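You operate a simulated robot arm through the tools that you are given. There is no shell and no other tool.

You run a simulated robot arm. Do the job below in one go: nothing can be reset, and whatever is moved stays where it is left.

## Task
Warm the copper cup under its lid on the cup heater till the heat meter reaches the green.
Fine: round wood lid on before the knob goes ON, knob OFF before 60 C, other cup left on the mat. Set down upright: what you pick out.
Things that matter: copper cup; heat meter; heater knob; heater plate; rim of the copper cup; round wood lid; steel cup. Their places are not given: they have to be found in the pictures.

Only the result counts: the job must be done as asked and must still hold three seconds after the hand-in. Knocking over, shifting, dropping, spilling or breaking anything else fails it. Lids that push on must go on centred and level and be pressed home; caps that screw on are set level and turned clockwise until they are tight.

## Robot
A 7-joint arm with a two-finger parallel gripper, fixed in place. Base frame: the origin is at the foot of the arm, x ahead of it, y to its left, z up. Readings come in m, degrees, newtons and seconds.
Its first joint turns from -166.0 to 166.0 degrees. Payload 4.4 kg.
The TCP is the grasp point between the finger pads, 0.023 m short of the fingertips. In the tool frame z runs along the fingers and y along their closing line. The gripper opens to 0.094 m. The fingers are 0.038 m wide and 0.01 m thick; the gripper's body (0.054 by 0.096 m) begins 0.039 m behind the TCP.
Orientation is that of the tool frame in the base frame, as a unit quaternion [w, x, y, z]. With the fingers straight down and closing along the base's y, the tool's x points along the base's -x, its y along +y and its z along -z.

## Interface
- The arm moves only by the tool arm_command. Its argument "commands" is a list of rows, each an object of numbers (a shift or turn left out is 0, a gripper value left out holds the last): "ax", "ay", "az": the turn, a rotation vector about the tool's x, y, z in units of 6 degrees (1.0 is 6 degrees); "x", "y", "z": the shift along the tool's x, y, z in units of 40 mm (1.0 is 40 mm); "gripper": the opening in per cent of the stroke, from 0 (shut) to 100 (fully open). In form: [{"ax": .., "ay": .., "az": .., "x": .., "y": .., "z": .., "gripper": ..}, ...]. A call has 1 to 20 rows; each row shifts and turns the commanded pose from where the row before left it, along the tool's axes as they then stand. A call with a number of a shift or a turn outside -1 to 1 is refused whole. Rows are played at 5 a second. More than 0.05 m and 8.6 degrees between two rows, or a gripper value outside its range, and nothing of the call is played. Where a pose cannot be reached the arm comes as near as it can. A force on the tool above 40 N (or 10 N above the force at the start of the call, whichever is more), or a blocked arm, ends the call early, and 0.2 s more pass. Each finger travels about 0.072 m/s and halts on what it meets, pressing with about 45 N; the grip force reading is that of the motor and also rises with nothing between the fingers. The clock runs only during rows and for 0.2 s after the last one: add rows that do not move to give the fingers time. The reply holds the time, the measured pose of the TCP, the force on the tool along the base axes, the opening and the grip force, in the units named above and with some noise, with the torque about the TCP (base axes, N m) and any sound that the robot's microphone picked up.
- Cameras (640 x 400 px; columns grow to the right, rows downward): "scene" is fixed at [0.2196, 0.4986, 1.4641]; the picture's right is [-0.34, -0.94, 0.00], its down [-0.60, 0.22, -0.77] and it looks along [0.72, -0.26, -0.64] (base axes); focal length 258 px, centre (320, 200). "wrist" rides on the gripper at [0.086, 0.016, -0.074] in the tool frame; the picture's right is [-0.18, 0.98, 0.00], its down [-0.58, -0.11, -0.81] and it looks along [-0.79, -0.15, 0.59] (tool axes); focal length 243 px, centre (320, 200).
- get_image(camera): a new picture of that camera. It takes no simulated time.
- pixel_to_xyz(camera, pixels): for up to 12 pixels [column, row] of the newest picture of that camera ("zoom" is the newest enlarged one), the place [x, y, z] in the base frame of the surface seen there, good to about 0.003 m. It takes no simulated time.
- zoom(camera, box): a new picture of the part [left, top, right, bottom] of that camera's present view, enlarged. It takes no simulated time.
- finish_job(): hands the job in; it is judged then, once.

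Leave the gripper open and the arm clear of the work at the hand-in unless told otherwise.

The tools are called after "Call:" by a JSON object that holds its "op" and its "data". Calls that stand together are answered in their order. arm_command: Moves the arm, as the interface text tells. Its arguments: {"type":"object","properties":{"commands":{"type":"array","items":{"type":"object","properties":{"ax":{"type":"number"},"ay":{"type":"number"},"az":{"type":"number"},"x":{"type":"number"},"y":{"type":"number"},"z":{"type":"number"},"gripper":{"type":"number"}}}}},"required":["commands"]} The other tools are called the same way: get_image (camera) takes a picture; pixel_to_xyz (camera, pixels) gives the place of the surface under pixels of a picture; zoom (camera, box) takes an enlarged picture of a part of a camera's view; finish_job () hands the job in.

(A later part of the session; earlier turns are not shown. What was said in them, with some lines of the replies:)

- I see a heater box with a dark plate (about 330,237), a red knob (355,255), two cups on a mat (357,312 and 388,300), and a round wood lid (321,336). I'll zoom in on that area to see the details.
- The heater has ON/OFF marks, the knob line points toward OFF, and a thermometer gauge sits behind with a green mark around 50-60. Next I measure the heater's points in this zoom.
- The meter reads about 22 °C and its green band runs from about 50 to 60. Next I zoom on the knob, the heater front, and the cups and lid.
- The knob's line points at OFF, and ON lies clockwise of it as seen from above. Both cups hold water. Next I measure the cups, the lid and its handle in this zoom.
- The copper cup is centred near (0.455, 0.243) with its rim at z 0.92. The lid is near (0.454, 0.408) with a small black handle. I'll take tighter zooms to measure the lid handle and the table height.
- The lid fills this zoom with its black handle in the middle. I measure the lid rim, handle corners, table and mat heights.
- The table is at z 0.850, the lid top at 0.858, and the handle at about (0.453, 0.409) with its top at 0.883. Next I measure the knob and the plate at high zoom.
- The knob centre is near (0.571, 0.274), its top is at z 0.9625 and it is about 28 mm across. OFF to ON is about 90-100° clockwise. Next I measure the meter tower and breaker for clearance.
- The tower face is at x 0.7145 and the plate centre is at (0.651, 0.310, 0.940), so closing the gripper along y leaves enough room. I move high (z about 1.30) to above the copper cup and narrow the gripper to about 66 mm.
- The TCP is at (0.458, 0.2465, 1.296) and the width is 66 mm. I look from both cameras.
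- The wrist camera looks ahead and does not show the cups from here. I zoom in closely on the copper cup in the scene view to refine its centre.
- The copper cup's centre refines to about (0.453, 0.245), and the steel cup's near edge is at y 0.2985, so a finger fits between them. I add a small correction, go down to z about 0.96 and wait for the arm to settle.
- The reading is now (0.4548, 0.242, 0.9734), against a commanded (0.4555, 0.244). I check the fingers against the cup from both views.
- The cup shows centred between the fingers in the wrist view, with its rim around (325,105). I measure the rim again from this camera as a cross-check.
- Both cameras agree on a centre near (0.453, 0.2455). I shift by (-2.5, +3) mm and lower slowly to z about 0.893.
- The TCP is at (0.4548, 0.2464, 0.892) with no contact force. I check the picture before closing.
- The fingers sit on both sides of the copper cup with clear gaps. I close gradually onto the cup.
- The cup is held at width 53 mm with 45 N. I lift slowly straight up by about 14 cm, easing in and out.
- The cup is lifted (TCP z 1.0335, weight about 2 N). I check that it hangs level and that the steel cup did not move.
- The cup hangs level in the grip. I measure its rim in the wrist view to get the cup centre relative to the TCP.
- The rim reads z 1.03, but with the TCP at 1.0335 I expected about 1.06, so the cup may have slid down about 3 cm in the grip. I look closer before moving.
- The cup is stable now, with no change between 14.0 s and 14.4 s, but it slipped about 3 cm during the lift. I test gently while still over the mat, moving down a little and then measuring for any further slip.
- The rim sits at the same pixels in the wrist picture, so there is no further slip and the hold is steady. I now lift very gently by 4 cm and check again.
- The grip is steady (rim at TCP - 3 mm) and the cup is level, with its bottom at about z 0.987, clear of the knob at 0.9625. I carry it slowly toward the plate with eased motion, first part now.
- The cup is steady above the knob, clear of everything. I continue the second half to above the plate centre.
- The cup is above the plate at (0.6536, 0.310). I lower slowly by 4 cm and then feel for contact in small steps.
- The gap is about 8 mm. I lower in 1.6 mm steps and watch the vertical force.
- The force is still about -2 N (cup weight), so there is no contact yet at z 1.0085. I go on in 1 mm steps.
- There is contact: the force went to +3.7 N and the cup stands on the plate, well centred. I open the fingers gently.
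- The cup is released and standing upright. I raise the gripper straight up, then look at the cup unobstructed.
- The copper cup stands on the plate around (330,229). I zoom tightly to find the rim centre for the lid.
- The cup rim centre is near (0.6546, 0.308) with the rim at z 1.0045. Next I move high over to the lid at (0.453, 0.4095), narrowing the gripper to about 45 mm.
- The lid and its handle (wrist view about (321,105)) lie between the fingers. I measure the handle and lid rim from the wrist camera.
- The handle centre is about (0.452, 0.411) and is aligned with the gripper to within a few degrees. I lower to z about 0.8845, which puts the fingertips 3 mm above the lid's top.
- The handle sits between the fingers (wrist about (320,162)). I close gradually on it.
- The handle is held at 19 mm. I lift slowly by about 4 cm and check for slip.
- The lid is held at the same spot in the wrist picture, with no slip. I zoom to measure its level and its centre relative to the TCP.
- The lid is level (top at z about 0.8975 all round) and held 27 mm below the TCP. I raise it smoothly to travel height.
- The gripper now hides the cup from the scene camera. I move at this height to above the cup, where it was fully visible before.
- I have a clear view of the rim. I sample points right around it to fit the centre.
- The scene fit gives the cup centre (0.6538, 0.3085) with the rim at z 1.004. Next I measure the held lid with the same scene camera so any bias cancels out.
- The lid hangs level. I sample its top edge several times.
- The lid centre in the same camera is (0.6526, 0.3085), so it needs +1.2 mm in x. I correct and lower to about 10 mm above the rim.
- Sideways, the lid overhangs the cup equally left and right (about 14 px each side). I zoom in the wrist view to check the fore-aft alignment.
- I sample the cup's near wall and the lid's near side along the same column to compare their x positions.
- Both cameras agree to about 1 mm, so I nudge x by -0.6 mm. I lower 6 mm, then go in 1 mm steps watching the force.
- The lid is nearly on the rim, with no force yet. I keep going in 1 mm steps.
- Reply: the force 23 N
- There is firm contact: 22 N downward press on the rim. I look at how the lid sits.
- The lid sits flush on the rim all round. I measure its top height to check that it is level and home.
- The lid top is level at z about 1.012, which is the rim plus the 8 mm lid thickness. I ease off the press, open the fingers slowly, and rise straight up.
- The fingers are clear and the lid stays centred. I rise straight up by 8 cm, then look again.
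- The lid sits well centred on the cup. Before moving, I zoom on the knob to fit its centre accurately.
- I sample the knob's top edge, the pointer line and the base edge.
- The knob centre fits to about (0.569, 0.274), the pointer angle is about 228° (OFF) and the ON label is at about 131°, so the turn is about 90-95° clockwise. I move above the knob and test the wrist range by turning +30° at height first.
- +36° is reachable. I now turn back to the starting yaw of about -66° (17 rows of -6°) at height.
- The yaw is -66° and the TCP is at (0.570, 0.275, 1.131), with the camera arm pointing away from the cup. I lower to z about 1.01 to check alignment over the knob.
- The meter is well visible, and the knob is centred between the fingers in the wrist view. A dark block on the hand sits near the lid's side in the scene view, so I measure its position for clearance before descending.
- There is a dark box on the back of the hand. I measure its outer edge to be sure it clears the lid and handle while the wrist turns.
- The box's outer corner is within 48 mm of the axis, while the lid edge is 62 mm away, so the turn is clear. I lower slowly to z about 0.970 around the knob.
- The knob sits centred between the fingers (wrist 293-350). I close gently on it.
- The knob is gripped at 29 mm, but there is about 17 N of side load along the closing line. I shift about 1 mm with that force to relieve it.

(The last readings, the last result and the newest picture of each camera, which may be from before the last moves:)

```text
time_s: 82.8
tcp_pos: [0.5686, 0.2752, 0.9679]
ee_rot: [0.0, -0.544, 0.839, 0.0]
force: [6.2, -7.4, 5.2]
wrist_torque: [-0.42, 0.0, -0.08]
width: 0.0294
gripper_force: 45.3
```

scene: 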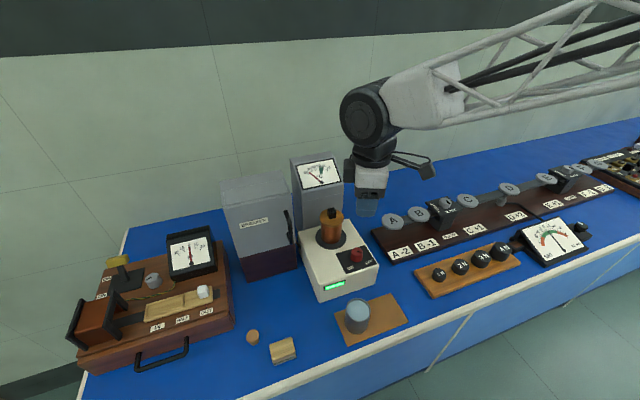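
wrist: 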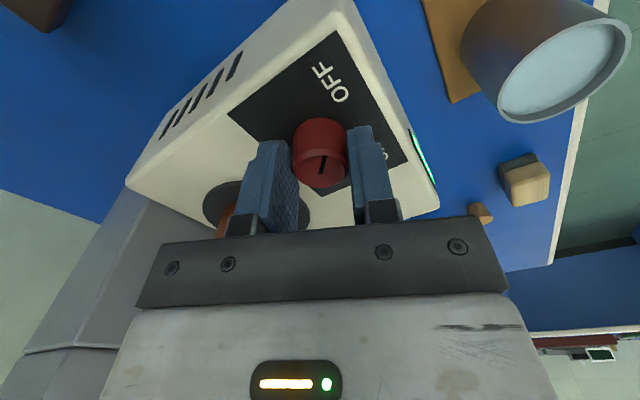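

The load is now small (about 9 N). I trim by 0.3 mm and turn clockwise 48° (8 rows), watching the knob and meter.

Call:
{"op": "arm_command", "data": {"commands": [{"y": -0.008}, {"az": 0.5}, {"az": 1}, {"az": 1}, {"az": 1}, {"az": 1}, {"az": 1}, {"az": 1}, {"az": 1}, {"az": 0.5}]}}

Call:
{"op": "get_image", "data": {"camera": "wrist"}}

Call:
{"op": "get_image", "data": {"camera": "scene"}}

```text
time_s: 85.0
tcp_pos: [0.5698, 0.2747, 0.9676]
ee_rot: [0.0, -0.156, 0.988, 0.001]
force: [9.9, -13.7, 2.1]
wrist_torque: [-0.15, -0.02, -0.03]
width: 0.0288
gripper_force: 45.0
```

```text
taken
```

wrist: 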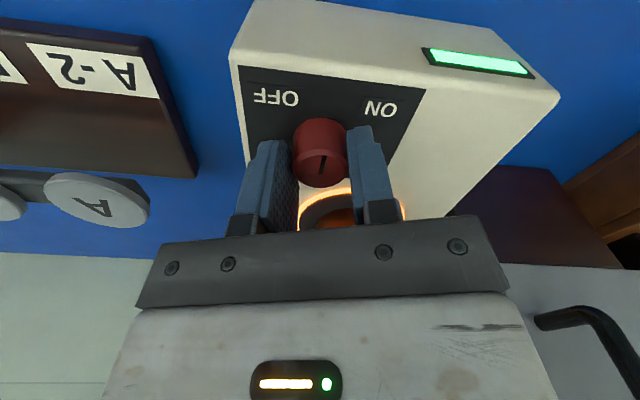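

```text
taken
```

scene: 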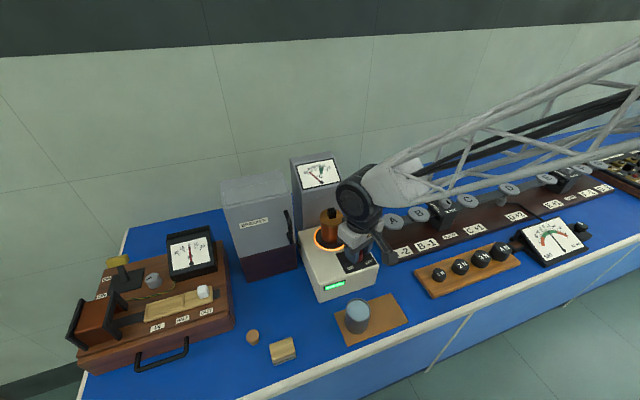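

The plate already glows orange, so the heater is ON. I read the meter closely.

Call:
{"op": "zoom", "data": {"camera": "scene", "box": [290, 150, 350, 190]}}

Call:
{"op": "zoom", "data": {"camera": "scene", "box": [305, 195, 385, 275]}}

```text
10.00 times, centred on (320, 170) of scene
```

zoom: 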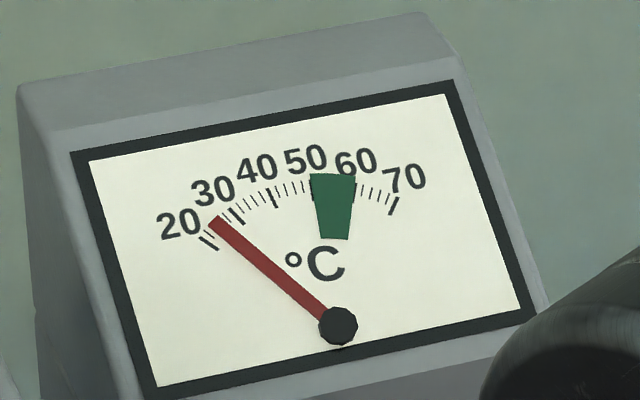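

```text
5.00 times, centred on (345, 235) of scene
```

zoom: 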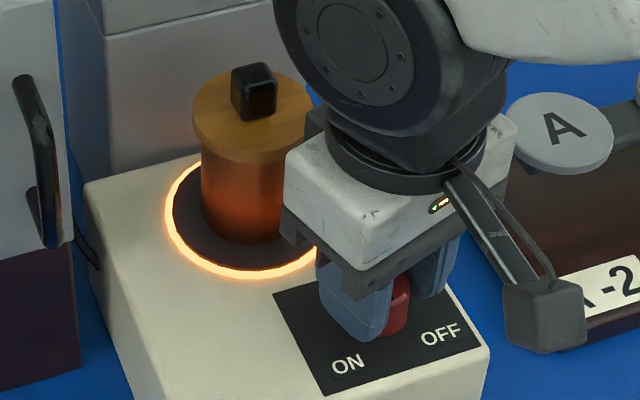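

The heater is on and the needle is just starting to rise. I relieve the side load and finish the turn to the ON mark.

Call:
{"op": "arm_command", "data": {"commands": [{"y": -0.015}, {"az": 1}, {"az": 1}, {"az": 1}, {"az": 1}, {"az": 1}, {"az": 1}, {"az": 1}]}}

Call:
{"op": "zoom", "data": {"camera": "scene", "box": [290, 150, 350, 190]}}

Call:
{"op": "get_image", "data": {"camera": "wrist"}}

Call:
{"op": "zoom", "data": {"camera": "scene", "box": [305, 195, 385, 275]}}

```text
time_s: 86.8
tcp_pos: [0.5694, 0.2758, 0.9688]
ee_rot: [-0.001, 0.183, 0.983, 0.0]
force: [-6.1, 14.5, -1.1]
wrist_torque: [0.23, -0.02, -0.01]
width: 0.0291
gripper_force: 45.2
stopped in row 8: the force on the tool passed its limit at 42 N (the readings are from after the stop); the commanded pose is now the measured one
```

```text
10.00 times, centred on (320, 170) of scene
```

zoom: 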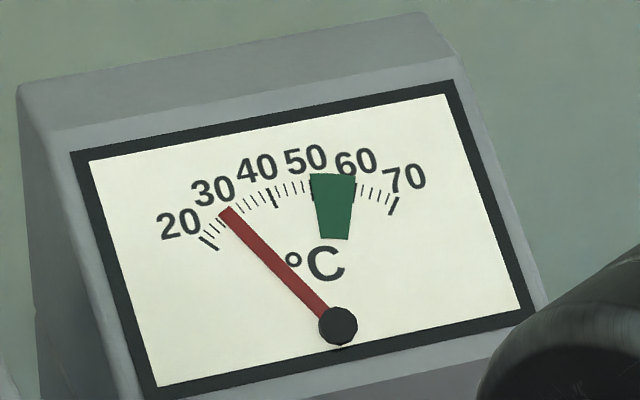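

```text
taken
```

wrist: 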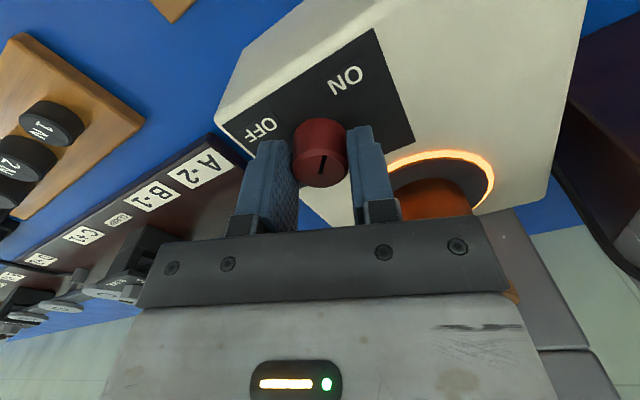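

```text
5.00 times, centred on (345, 235) of scene
```

zoom: 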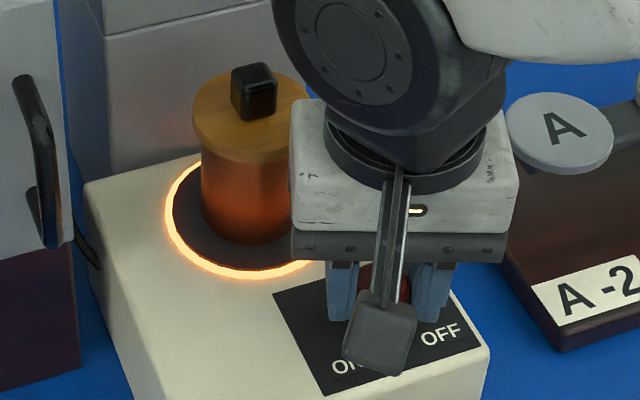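

The knob turned about 87° to ON, and the stop was just side force as it reached the end. The needle reads about 28-29 °C, rising roughly 2 °C/s. I relieve the side load slightly and wait 1.6 s, then read again.

Call:
{"op": "arm_command", "data": {"commands": [{"y": 0.01}, {}, {}, {}, {}, {}, {}]}}

Call:
{"op": "zoom", "data": {"camera": "scene", "box": [290, 150, 350, 190]}}

```text
time_s: 88.3
tcp_pos: [0.5688, 0.2755, 0.9695]
ee_rot: [-0.001, 0.183, 0.983, 0.0]
force: [-19.1, -5.1, 16.5]
wrist_torque: [-0.11, 0.3, -0.01]
width: 0.0289
gripper_force: 44.7
```

```text
10.00 times, centred on (320, 170) of scene
```

zoom: 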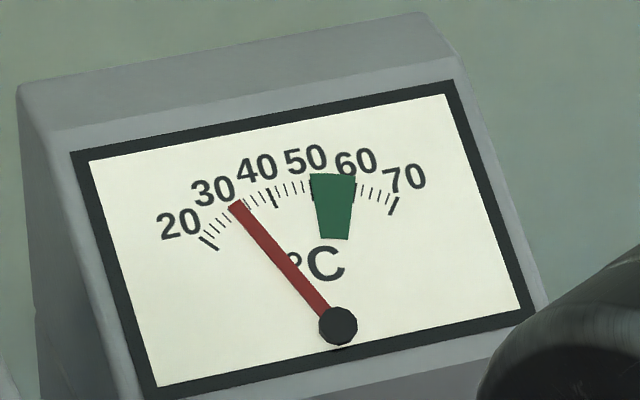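

The needle is at about 31-32 °C, rising about 2 °C/s. Side loads came from the re-based pose, so I trim them out and wait another 1.6 s.

Call:
{"op": "arm_command", "data": {"commands": [{"x": 0.014, "y": -0.007, "z": -0.014}, {}, {}, {}, {}, {}, {}]}}

Call:
{"op": "zoom", "data": {"camera": "scene", "box": [290, 150, 350, 190]}}

```text
time_s: 89.9
tcp_pos: [0.5692, 0.2754, 0.9694]
ee_rot: [-0.001, 0.182, 0.983, 0.0]
force: [8.5, 10.9, -7.7]
wrist_torque: [0.3, -0.04, 0.0]
width: 0.029
gripper_force: 45.0
stopped in row 7: the force on the tool passed its limit at 41 N (the readings are from after the stop); the commanded pose is now the measured one
```

```text
10.00 times, centred on (320, 170) of scene
```

zoom: 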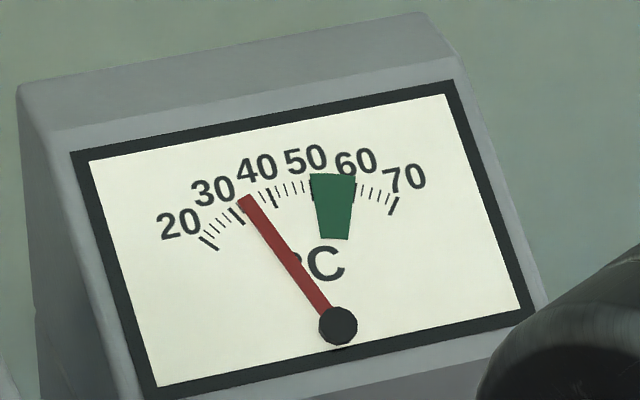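

About 34 °C, rising about 1.7 °C/s. Holding the knob rigidly keeps building side force, so I open the fingers slightly around the knob to relax and re-centre while it heats.

Call:
{"op": "arm_command", "data": {"commands": [{"gripper": 33}, {"gripper": 37}, {"gripper": 42}, {}]}}

Call:
{"op": "zoom", "data": {"camera": "scene", "box": [290, 150, 350, 190]}}

Call:
{"op": "get_image", "data": {"camera": "wrist"}}

```text
time_s: 90.9
tcp_pos: [0.5685, 0.2753, 0.969]
ee_rot: [-0.001, 0.183, 0.983, 0.0]
force: [-0.1, -0.4, 0.0]
wrist_torque: [0.01, 0.0, 0.02]
width: 0.0393
gripper_force: 0.1
```

```text
10.00 times, centred on (320, 170) of scene
```

zoom: 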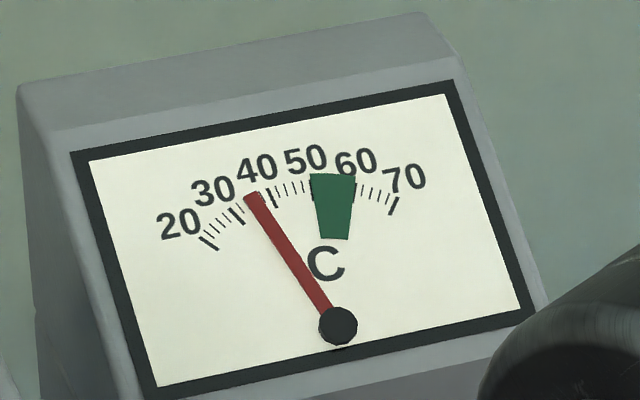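

```text
taken
```

wrist: 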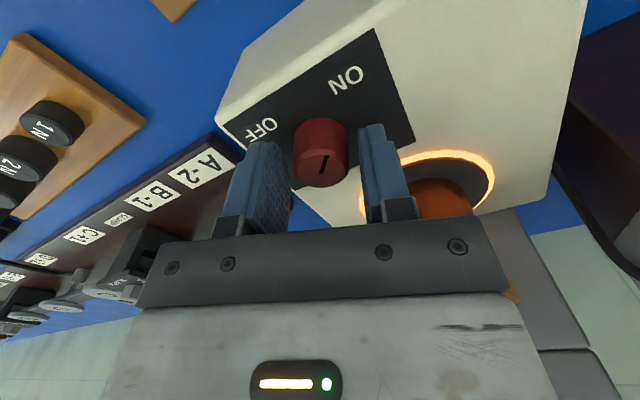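

About 36 °C. The knob stays at ON by itself and the plate still glows. I take two more pose readings to average out noise while it heats.

Call:
{"op": "arm_command", "data": {"commands": [{}]}}

Call:
{"op": "arm_command", "data": {"commands": [{}]}}

Call:
{"op": "arm_command", "data": {"commands": [{}]}}

Call:
{"op": "zoom", "data": {"camera": "scene", "box": [290, 150, 350, 190]}}

```text
time_s: 91.3
tcp_pos: [0.5686, 0.2751, 0.9693]
ee_rot: [0.0, 0.182, 0.983, 0.0]
force: [0.6, 0.1, -0.2]
wrist_torque: [0.0, 0.0, 0.04]
width: 0.0396
gripper_force: 0.1
```

```text
time_s: 91.7
tcp_pos: [0.5694, 0.2744, 0.9691]
ee_rot: [-0.001, 0.183, 0.983, 0.001]
force: [-0.3, 1.2, -0.1]
wrist_torque: [-0.02, 0.02, -0.01]
width: 0.0395
gripper_force: 0.0
```

```text
time_s: 92.1
tcp_pos: [0.5691, 0.2757, 0.9692]
ee_rot: [-0.001, 0.182, 0.983, 0.0]
force: [0.1, -0.3, 0.6]
wrist_torque: [0.01, 0.0, -0.01]
width: 0.0393
gripper_force: 0.0
```

```text
10.00 times, centred on (320, 170) of scene
```

zoom: 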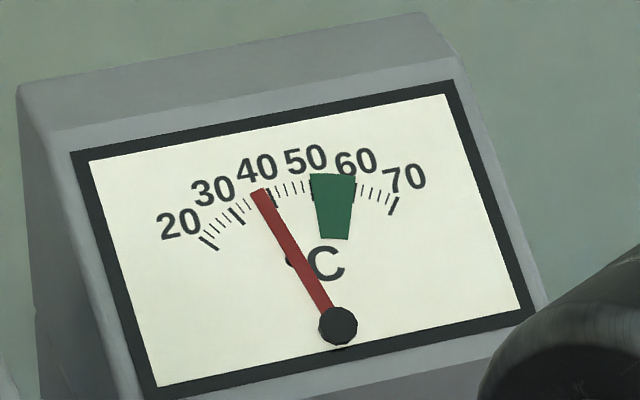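

About 38 °C, rising about 1.9 °C/s. I make a 0.5 mm centring trim and wait 2 s with the fingers open around the knob.

Call:
{"op": "arm_command", "data": {"commands": [{"y": -0.012}, {}, {}, {}, {}, {}, {}, {}, {}, {}]}}

Call:
{"op": "zoom", "data": {"camera": "scene", "box": [290, 150, 350, 190]}}

```text
time_s: 94.3
tcp_pos: [0.5684, 0.2748, 0.9686]
ee_rot: [0.0, 0.183, 0.983, 0.0]
force: [-1.0, -0.1, -0.4]
wrist_torque: [0.01, 0.0, 0.02]
width: 0.0393
gripper_force: 0.1
```

```text
10.00 times, centred on (320, 170) of scene
```

zoom: 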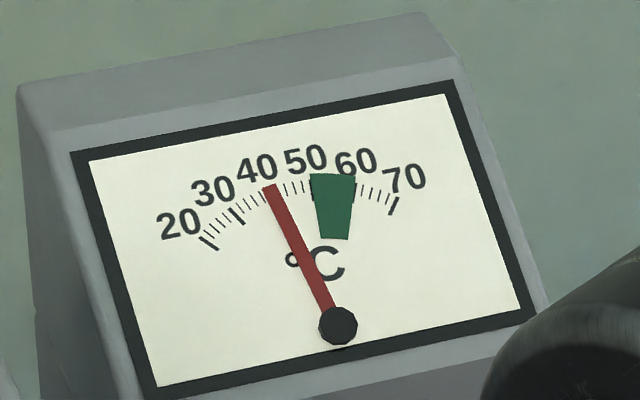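

About 40.5 °C, now rising about 1.3 °C/s. I wait another 3 s.

Call:
{"op": "arm_command", "data": {"commands": [{}, {}, {}, {}, {}, {}, {}, {}, {}, {}, {}, {}, {}, {}]}}

Call:
{"op": "zoom", "data": {"camera": "scene", "box": [290, 150, 350, 190]}}

```text
time_s: 97.3
tcp_pos: [0.5685, 0.2755, 0.9697]
ee_rot: [-0.001, 0.182, 0.983, 0.001]
force: [1.0, 0.1, 0.6]
wrist_torque: [-0.01, 0.0, 0.01]
width: 0.0398
gripper_force: 0.0
```

```text
10.00 times, centred on (320, 170) of scene
```

zoom: 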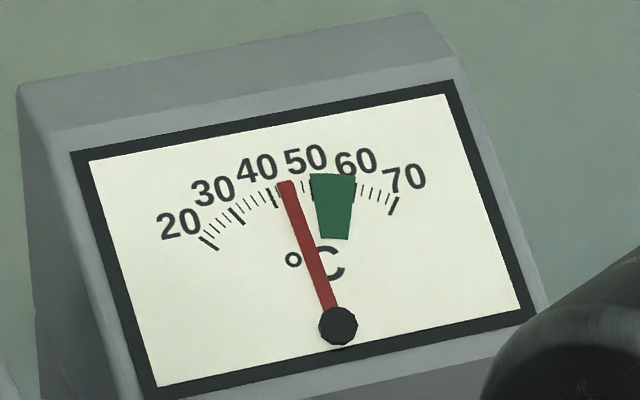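

About 44 °C, rising about 1.3 °C/s. I wait 2.4 s more, then re-grip the knob.

Call:
{"op": "arm_command", "data": {"commands": [{}, {}, {}, {}, {}, {}, {}, {}, {}, {}, {}]}}

Call:
{"op": "zoom", "data": {"camera": "scene", "box": [290, 150, 350, 190]}}

```text
time_s: 99.7
tcp_pos: [0.5686, 0.2741, 0.9695]
ee_rot: [-0.001, 0.182, 0.983, -0.001]
force: [0.2, 0.1, 0.4]
wrist_torque: [-0.02, 0.01, 0.05]
width: 0.0395
gripper_force: 0.1
```

```text
10.00 times, centred on (320, 170) of scene
```

zoom: 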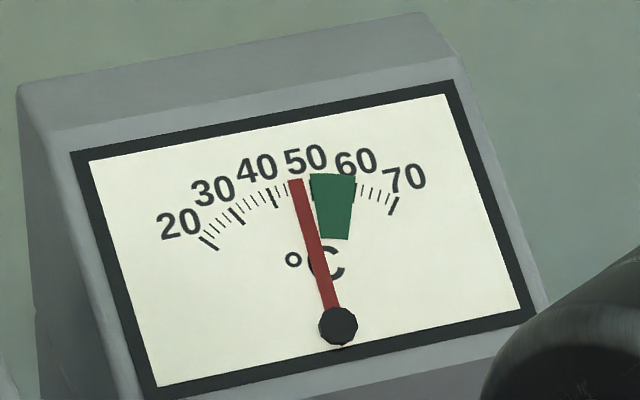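

About 47 °C, near the green edge. I re-grip the knob now.

Call:
{"op": "arm_command", "data": {"commands": [{"gripper": 36}, {"gripper": 32}, {"gripper": 28}, {"gripper": 22}, {}]}}

Call:
{"op": "zoom", "data": {"camera": "scene", "box": [290, 150, 350, 190]}}

```text
time_s: 100.9
tcp_pos: [0.5691, 0.2761, 0.9689]
ee_rot: [-0.002, 0.182, 0.983, 0.0]
force: [7.0, 31.1, -9.3]
wrist_torque: [0.63, -0.08, 0.0]
width: 0.0294
gripper_force: 45.1
```

```text
10.00 times, centred on (320, 170) of scene
```

zoom: 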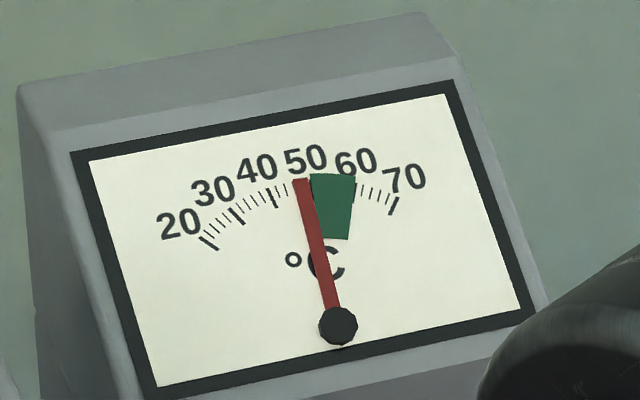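

About 48 °C. The side force is 31 N along the closing line, so I shift 1.1 mm along tool y to relieve it.

Call:
{"op": "arm_command", "data": {"commands": [{"y": 0.028}, {}]}}

Call:
{"op": "zoom", "data": {"camera": "scene", "box": [290, 150, 350, 190]}}

```text
time_s: 101.5
tcp_pos: [0.5692, 0.2762, 0.9694]
ee_rot: [-0.001, 0.182, 0.983, 0.0]
force: [-4.7, 16.7, -0.5]
wrist_torque: [0.13, -0.04, 0.0]
width: 0.0292
gripper_force: 45.0
```

```text
10.00 times, centred on (320, 170) of scene
```

zoom: 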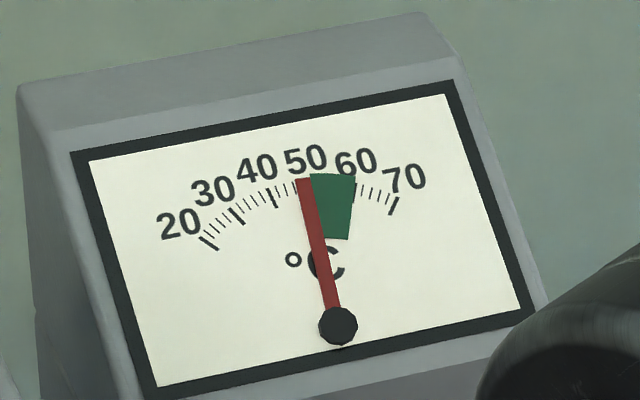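

About 49 °C. I relieve the remaining 17 N with another 0.6 mm and wait briefly.

Call:
{"op": "arm_command", "data": {"commands": [{"y": 0.014}, {}, {}]}}

Call:
{"op": "zoom", "data": {"camera": "scene", "box": [290, 150, 350, 190]}}

```text
time_s: 102.3
tcp_pos: [0.5687, 0.2764, 0.97]
ee_rot: [-0.001, 0.182, 0.983, -0.001]
force: [-17.7, -8.6, 8.7]
wrist_torque: [-0.14, 0.46, -0.02]
width: 0.0297
gripper_force: 45.0
```

```text
10.00 times, centred on (320, 170) of scene
```

zoom: 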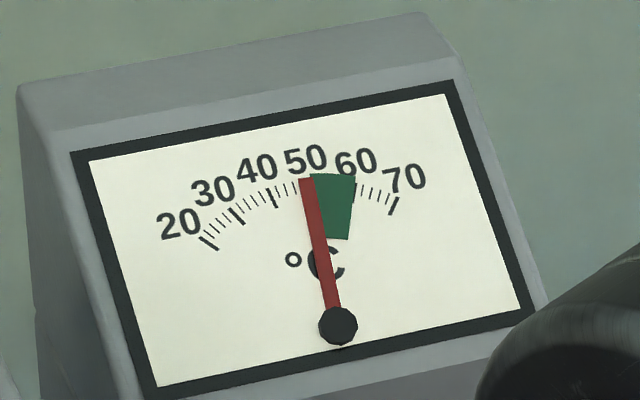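

About 49.5 °C with the needle touching the green's left edge. I trim a little and wait 1.2 s more.

Call:
{"op": "arm_command", "data": {"commands": [{"x": 0.01, "y": -0.01}, {}, {}, {}, {}]}}

Call:
{"op": "zoom", "data": {"camera": "scene", "box": [290, 150, 350, 190]}}

```text
time_s: 103.7
tcp_pos: [0.569, 0.2759, 0.9698]
ee_rot: [0.0, 0.182, 0.983, -0.001]
force: [1.6, -7.0, 2.3]
wrist_torque: [-0.24, -0.02, 0.02]
width: 0.0294
gripper_force: 44.8
stopped in row 5: the force on the tool passed its limit at 41 N (the readings are from after the stop); the commanded pose is now the measured one
```

```text
10.00 times, centred on (320, 170) of scene
```

zoom: 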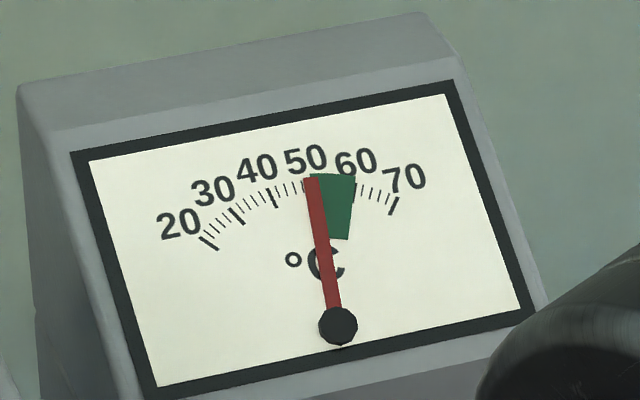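

About 50.4 °C, just inside the green, rising slowly (about 0.8 °C/s). To have margin I let it climb to about 55 first. I relax the fingers a little so no force builds up on the knob while waiting.

Call:
{"op": "arm_command", "data": {"commands": [{"gripper": 36}, {}, {}, {}, {}, {}]}}

Call:
{"op": "zoom", "data": {"camera": "scene", "box": [290, 150, 350, 190]}}

Call:
{"op": "get_image", "data": {"camera": "wrist"}}

```text
time_s: 105.1
tcp_pos: [0.5671, 0.2758, 0.9693]
ee_rot: [-0.001, 0.183, 0.983, -0.001]
force: [0.6, 1.2, -0.3]
wrist_torque: [-0.03, 0.01, 0.03]
width: 0.0341
gripper_force: 0.0
```

```text
10.00 times, centred on (320, 170) of scene
```

zoom: 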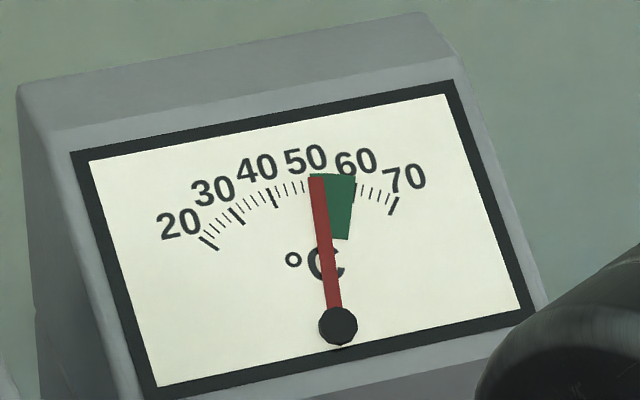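

```text
taken
```

wrist: 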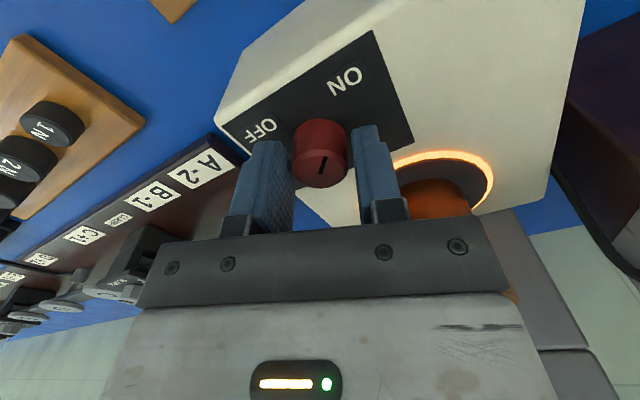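

About 51.5 °C with the knob still ON. I wait about a second and re-read the pose.

Call:
{"op": "arm_command", "data": {"commands": [{}, {}]}}

Call:
{"op": "arm_command", "data": {"commands": [{}, {}]}}

Call:
{"op": "zoom", "data": {"camera": "scene", "box": [290, 150, 350, 190]}}

```text
time_s: 105.7
tcp_pos: [0.5699, 0.2758, 0.9694]
ee_rot: [-0.001, 0.183, 0.983, -0.001]
force: [-0.3, 0.6, 1.0]
wrist_torque: [-0.05, 0.01, 0.02]
width: 0.0339
gripper_force: 0.0
```

```text
time_s: 106.3
tcp_pos: [0.5688, 0.2754, 0.9701]
ee_rot: [-0.001, 0.182, 0.983, -0.001]
force: [-0.3, -0.1, 0.7]
wrist_torque: [-0.01, 0.01, 0.0]
width: 0.0337
gripper_force: 0.1
```

```text
10.00 times, centred on (320, 170) of scene
```

zoom: 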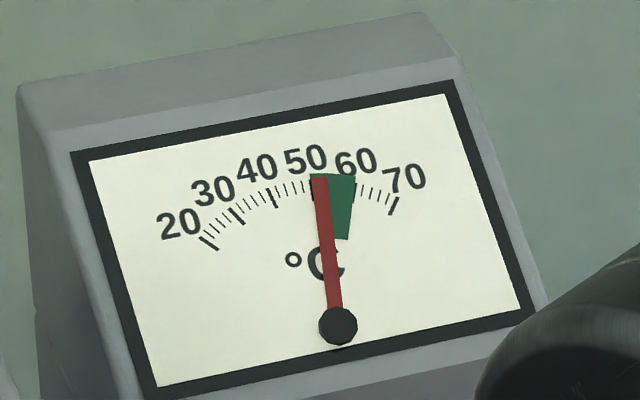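

About 52.3 °C. I wait 2 s more, then close and turn OFF.

Call:
{"op": "arm_command", "data": {"commands": [{}, {}, {}, {}, {}, {}, {}, {}, {}]}}

Call:
{"op": "zoom", "data": {"camera": "scene", "box": [290, 150, 350, 190]}}

```text
time_s: 108.3
tcp_pos: [0.5697, 0.2759, 0.9702]
ee_rot: [-0.001, 0.182, 0.983, -0.001]
force: [0.0, -0.1, -0.6]
wrist_torque: [0.02, 0.03, 0.0]
width: 0.034
gripper_force: 0.1
```

```text
10.00 times, centred on (320, 170) of scene
```

zoom: 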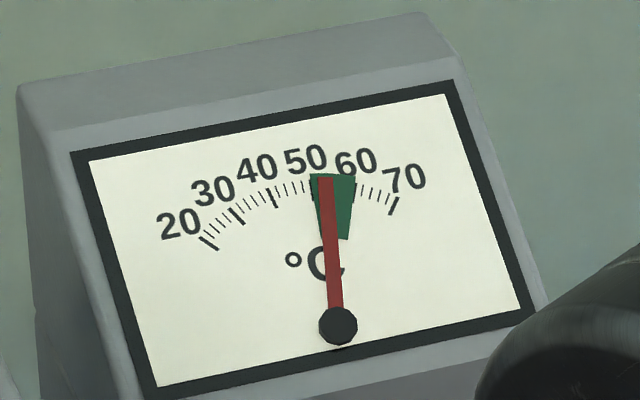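

About 53.7 °C, well inside the green. I close on the knob now.

Call:
{"op": "arm_command", "data": {"commands": [{"gripper": 30}, {"gripper": 24}, {"gripper": 20}]}}

```text
time_s: 109.1
tcp_pos: [0.5686, 0.2757, 0.9689]
ee_rot: [-0.001, 0.182, 0.983, -0.001]
force: [-3.1, -10.6, 3.5]
wrist_torque: [-0.09, 0.05, -0.01]
width: 0.0296
gripper_force: 45.1
```

The grip is good with only about 11 N of side load. I turn counter-clockwise toward OFF.

Call:
{"op": "arm_command", "data": {"commands": [{"az": -1}, {"az": -1}, {"az": -1}, {"az": -1}, {"az": -1}, {"az": -1}, {"az": -1}, {"az": -1}, {"az": -1}]}}

Call:
{"op": "zoom", "data": {"camera": "scene", "box": [290, 150, 350, 190]}}

Call:
{"op": "get_image", "data": {"camera": "wrist"}}

```text
time_s: 110.0
tcp_pos: [0.57, 0.2745, 0.9707]
ee_rot: [-0.001, 0.0, 1.0, -0.001]
force: [-1.1, -6.8, 4.0]
wrist_torque: [-0.22, -0.03, -0.02]
width: 0.0292
gripper_force: 45.1
stopped in row 4: the force on the tool passed its limit at 42 N (the readings are from after the stop); the commanded pose is now the measured one
```

```text
10.00 times, centred on (320, 170) of scene
```

zoom: 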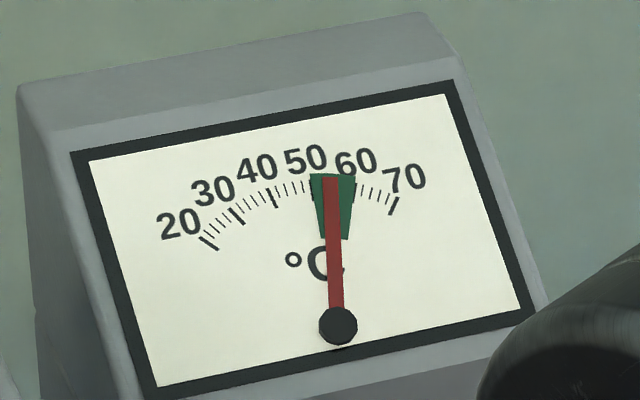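

```text
taken
```

wrist: 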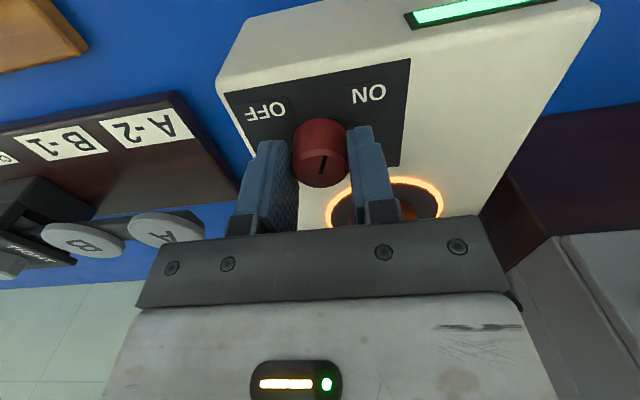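

Turned 21° so far; the force guard stopped it and the load is small again. I keep turning toward OFF.

Call:
{"op": "arm_command", "data": {"commands": [{"az": -1}, {"az": -1}, {"az": -1}, {"az": -1}, {"az": -1}, {"az": -1}, {"az": -1}, {"az": -1}]}}

Call:
{"op": "zoom", "data": {"camera": "scene", "box": [290, 150, 350, 190]}}

Call:
{"op": "get_image", "data": {"camera": "wrist"}}

```text
time_s: 111.4
tcp_pos: [0.5696, 0.2746, 0.9697]
ee_rot: [-0.001, -0.292, 0.957, 0.0]
force: [2.3, -5.9, 2.6]
wrist_torque: [-0.32, 0.09, -0.01]
width: 0.0291
gripper_force: 44.8
stopped in row 6: the force on the tool passed its limit at 41 N (the readings are from after the stop); the commanded pose is now the measured one
```

```text
10.00 times, centred on (320, 170) of scene
```

zoom: 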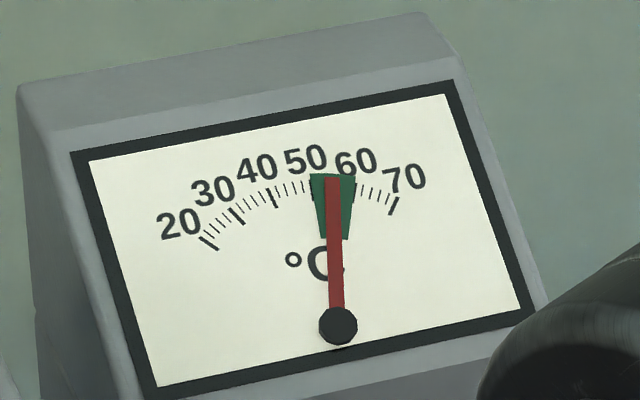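

```text
taken
```

wrist: 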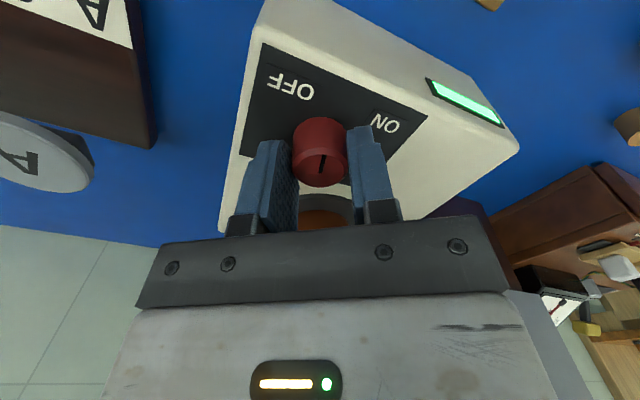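

The glow is gone, so the heater is OFF at about 55 °C. I finish the turn so the pointer goes fully to the OFF mark.

Call:
{"op": "arm_command", "data": {"commands": [{"az": -1}, {"az": -1}, {"az": -1}, {"az": -1}, {"az": -1}]}}

Call:
{"op": "zoom", "data": {"camera": "scene", "box": [290, 150, 350, 190]}}

Call:
{"op": "get_image", "data": {"camera": "wrist"}}

```text
time_s: 112.6
tcp_pos: [0.5695, 0.2745, 0.9693]
ee_rot: [0.001, -0.53, 0.848, 0.0]
force: [9.8, -24.2, 10.4]
wrist_torque: [-1.0, 0.12, -0.01]
width: 0.0288
gripper_force: 44.6
```

```text
10.00 times, centred on (320, 170) of scene
```

zoom: 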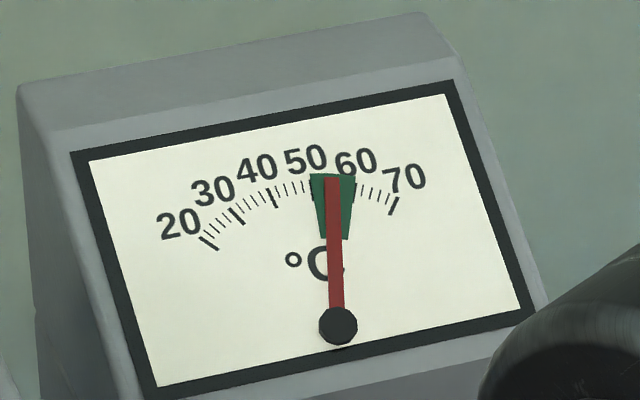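

```text
taken
```

wrist: 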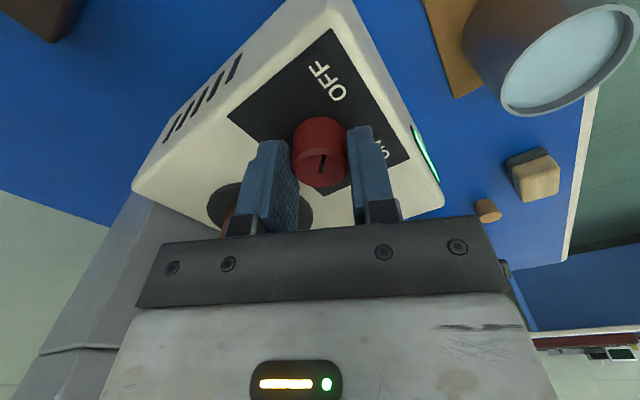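

The yaw is back at about -64°, the pointer is at OFF, and the meter holds at about 55 °C in the green. I open the fingers and rise straight up.

Call:
{"op": "arm_command", "data": {"commands": [{"gripper": 34}, {"gripper": 40}, {"gripper": 48}, {}, {"z": -0.2}, {"z": -0.4}, {"z": -0.6}, {"z": -0.8}, {"z": -0.8}, {"z": -0.8}, {"z": -0.8}, {}]}}

Call:
{"op": "get_image", "data": {"camera": "scene"}}

Call:
{"op": "zoom", "data": {"camera": "scene", "box": [290, 150, 385, 280]}}

Call:
{"op": "zoom", "data": {"camera": "scene", "box": [325, 236, 381, 271]}}

```text
time_s: 115.2
tcp_pos: [0.5698, 0.2775, 1.1463]
ee_rot: [-0.001, -0.529, 0.849, -0.001]
force: [0.5, 0.4, 0.0]
wrist_torque: [0.01, 0.01, 0.01]
width: 0.0451
gripper_force: 0.1
```

```text
taken
```

scene: 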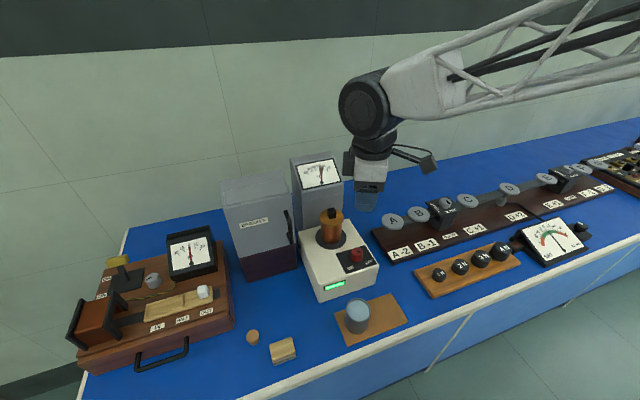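

```text
3.08 times, centred on (338, 215) of scene
```

zoom: 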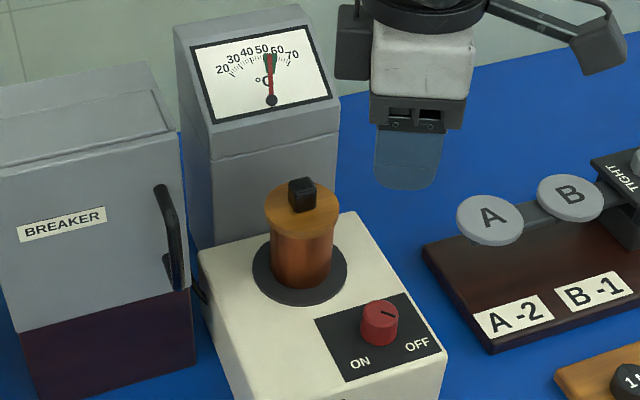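

```text
11.43 times, centred on (353, 254) of scene
```

zoom: 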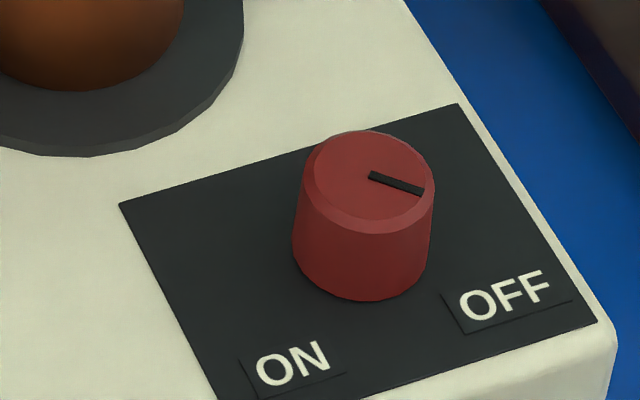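

The knob's pointer is exactly at OFF, the plate is dark, the lid is on, and the meter is in the green. The steel cup is still on the mat. I open the gripper fully and rise a bit more to be clear.

Call:
{"op": "arm_command", "data": {"commands": [{"z": -0.8, "gripper": 100}, {"z": -0.8}, {"z": -0.5}, {}]}}

Call:
{"op": "zoom", "data": {"camera": "scene", "box": [270, 140, 400, 345]}}

Call:
{"op": "zoom", "data": {"camera": "scene", "box": [290, 150, 350, 190]}}

```text
time_s: 116.2
tcp_pos: [0.5706, 0.2754, 1.2313]
ee_rot: [-0.001, -0.529, 0.848, 0.0]
force: [1.1, 0.6, -0.6]
wrist_torque: [0.03, 0.0, 0.02]
width: 0.0941
gripper_force: 0.0
```

```text
1.95 times, centred on (335, 242) of scene
```

zoom: 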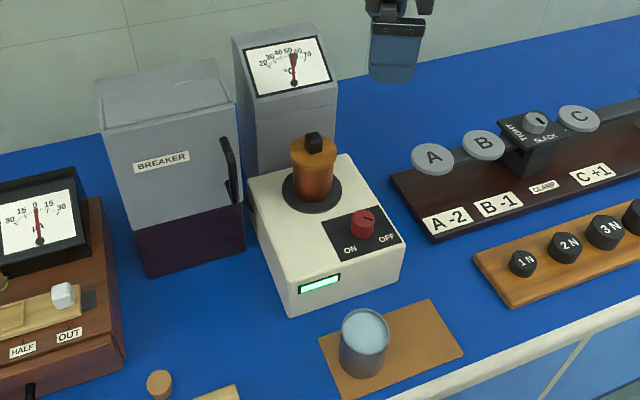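

```text
10.00 times, centred on (320, 170) of scene
```

zoom: 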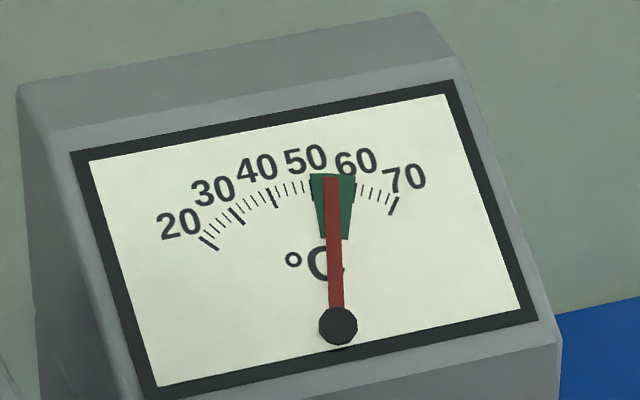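

The meter reads about 54-55 °C, in the middle of the green. The knob is OFF, the lidded copper cup stands on the plate, and the steel cup is on its mat. The arm is clear with the gripper open, so I hand the job in.

Call:
{"op": "finish_job", "data": {}}

```text
The job is handed in.
```

The copper cup was warmed under its lid to about 55 °C, in the middle of the green, and the job is handed in. I have not seen the verdict.

- **Lid:** the round wood lid went on centred and level, and was pressed down with about 22 N before the knob was turned ON.
- **Knob:** the heater's glow went out at about 55 °C, and the knob was then turned back until its pointer was at OFF.
- **Copper cup:** it stands upright on the heater plate with its lid on.
- **Steel cup:** it is still on the mat.
- **Arm:** clear of the work, with the gripper fully open.

The copper cup slid about 3 cm in the grip when I first lifted it off the mat. It stayed level, I saw no sign of spilling, and it did not slip again on the way to the plate.
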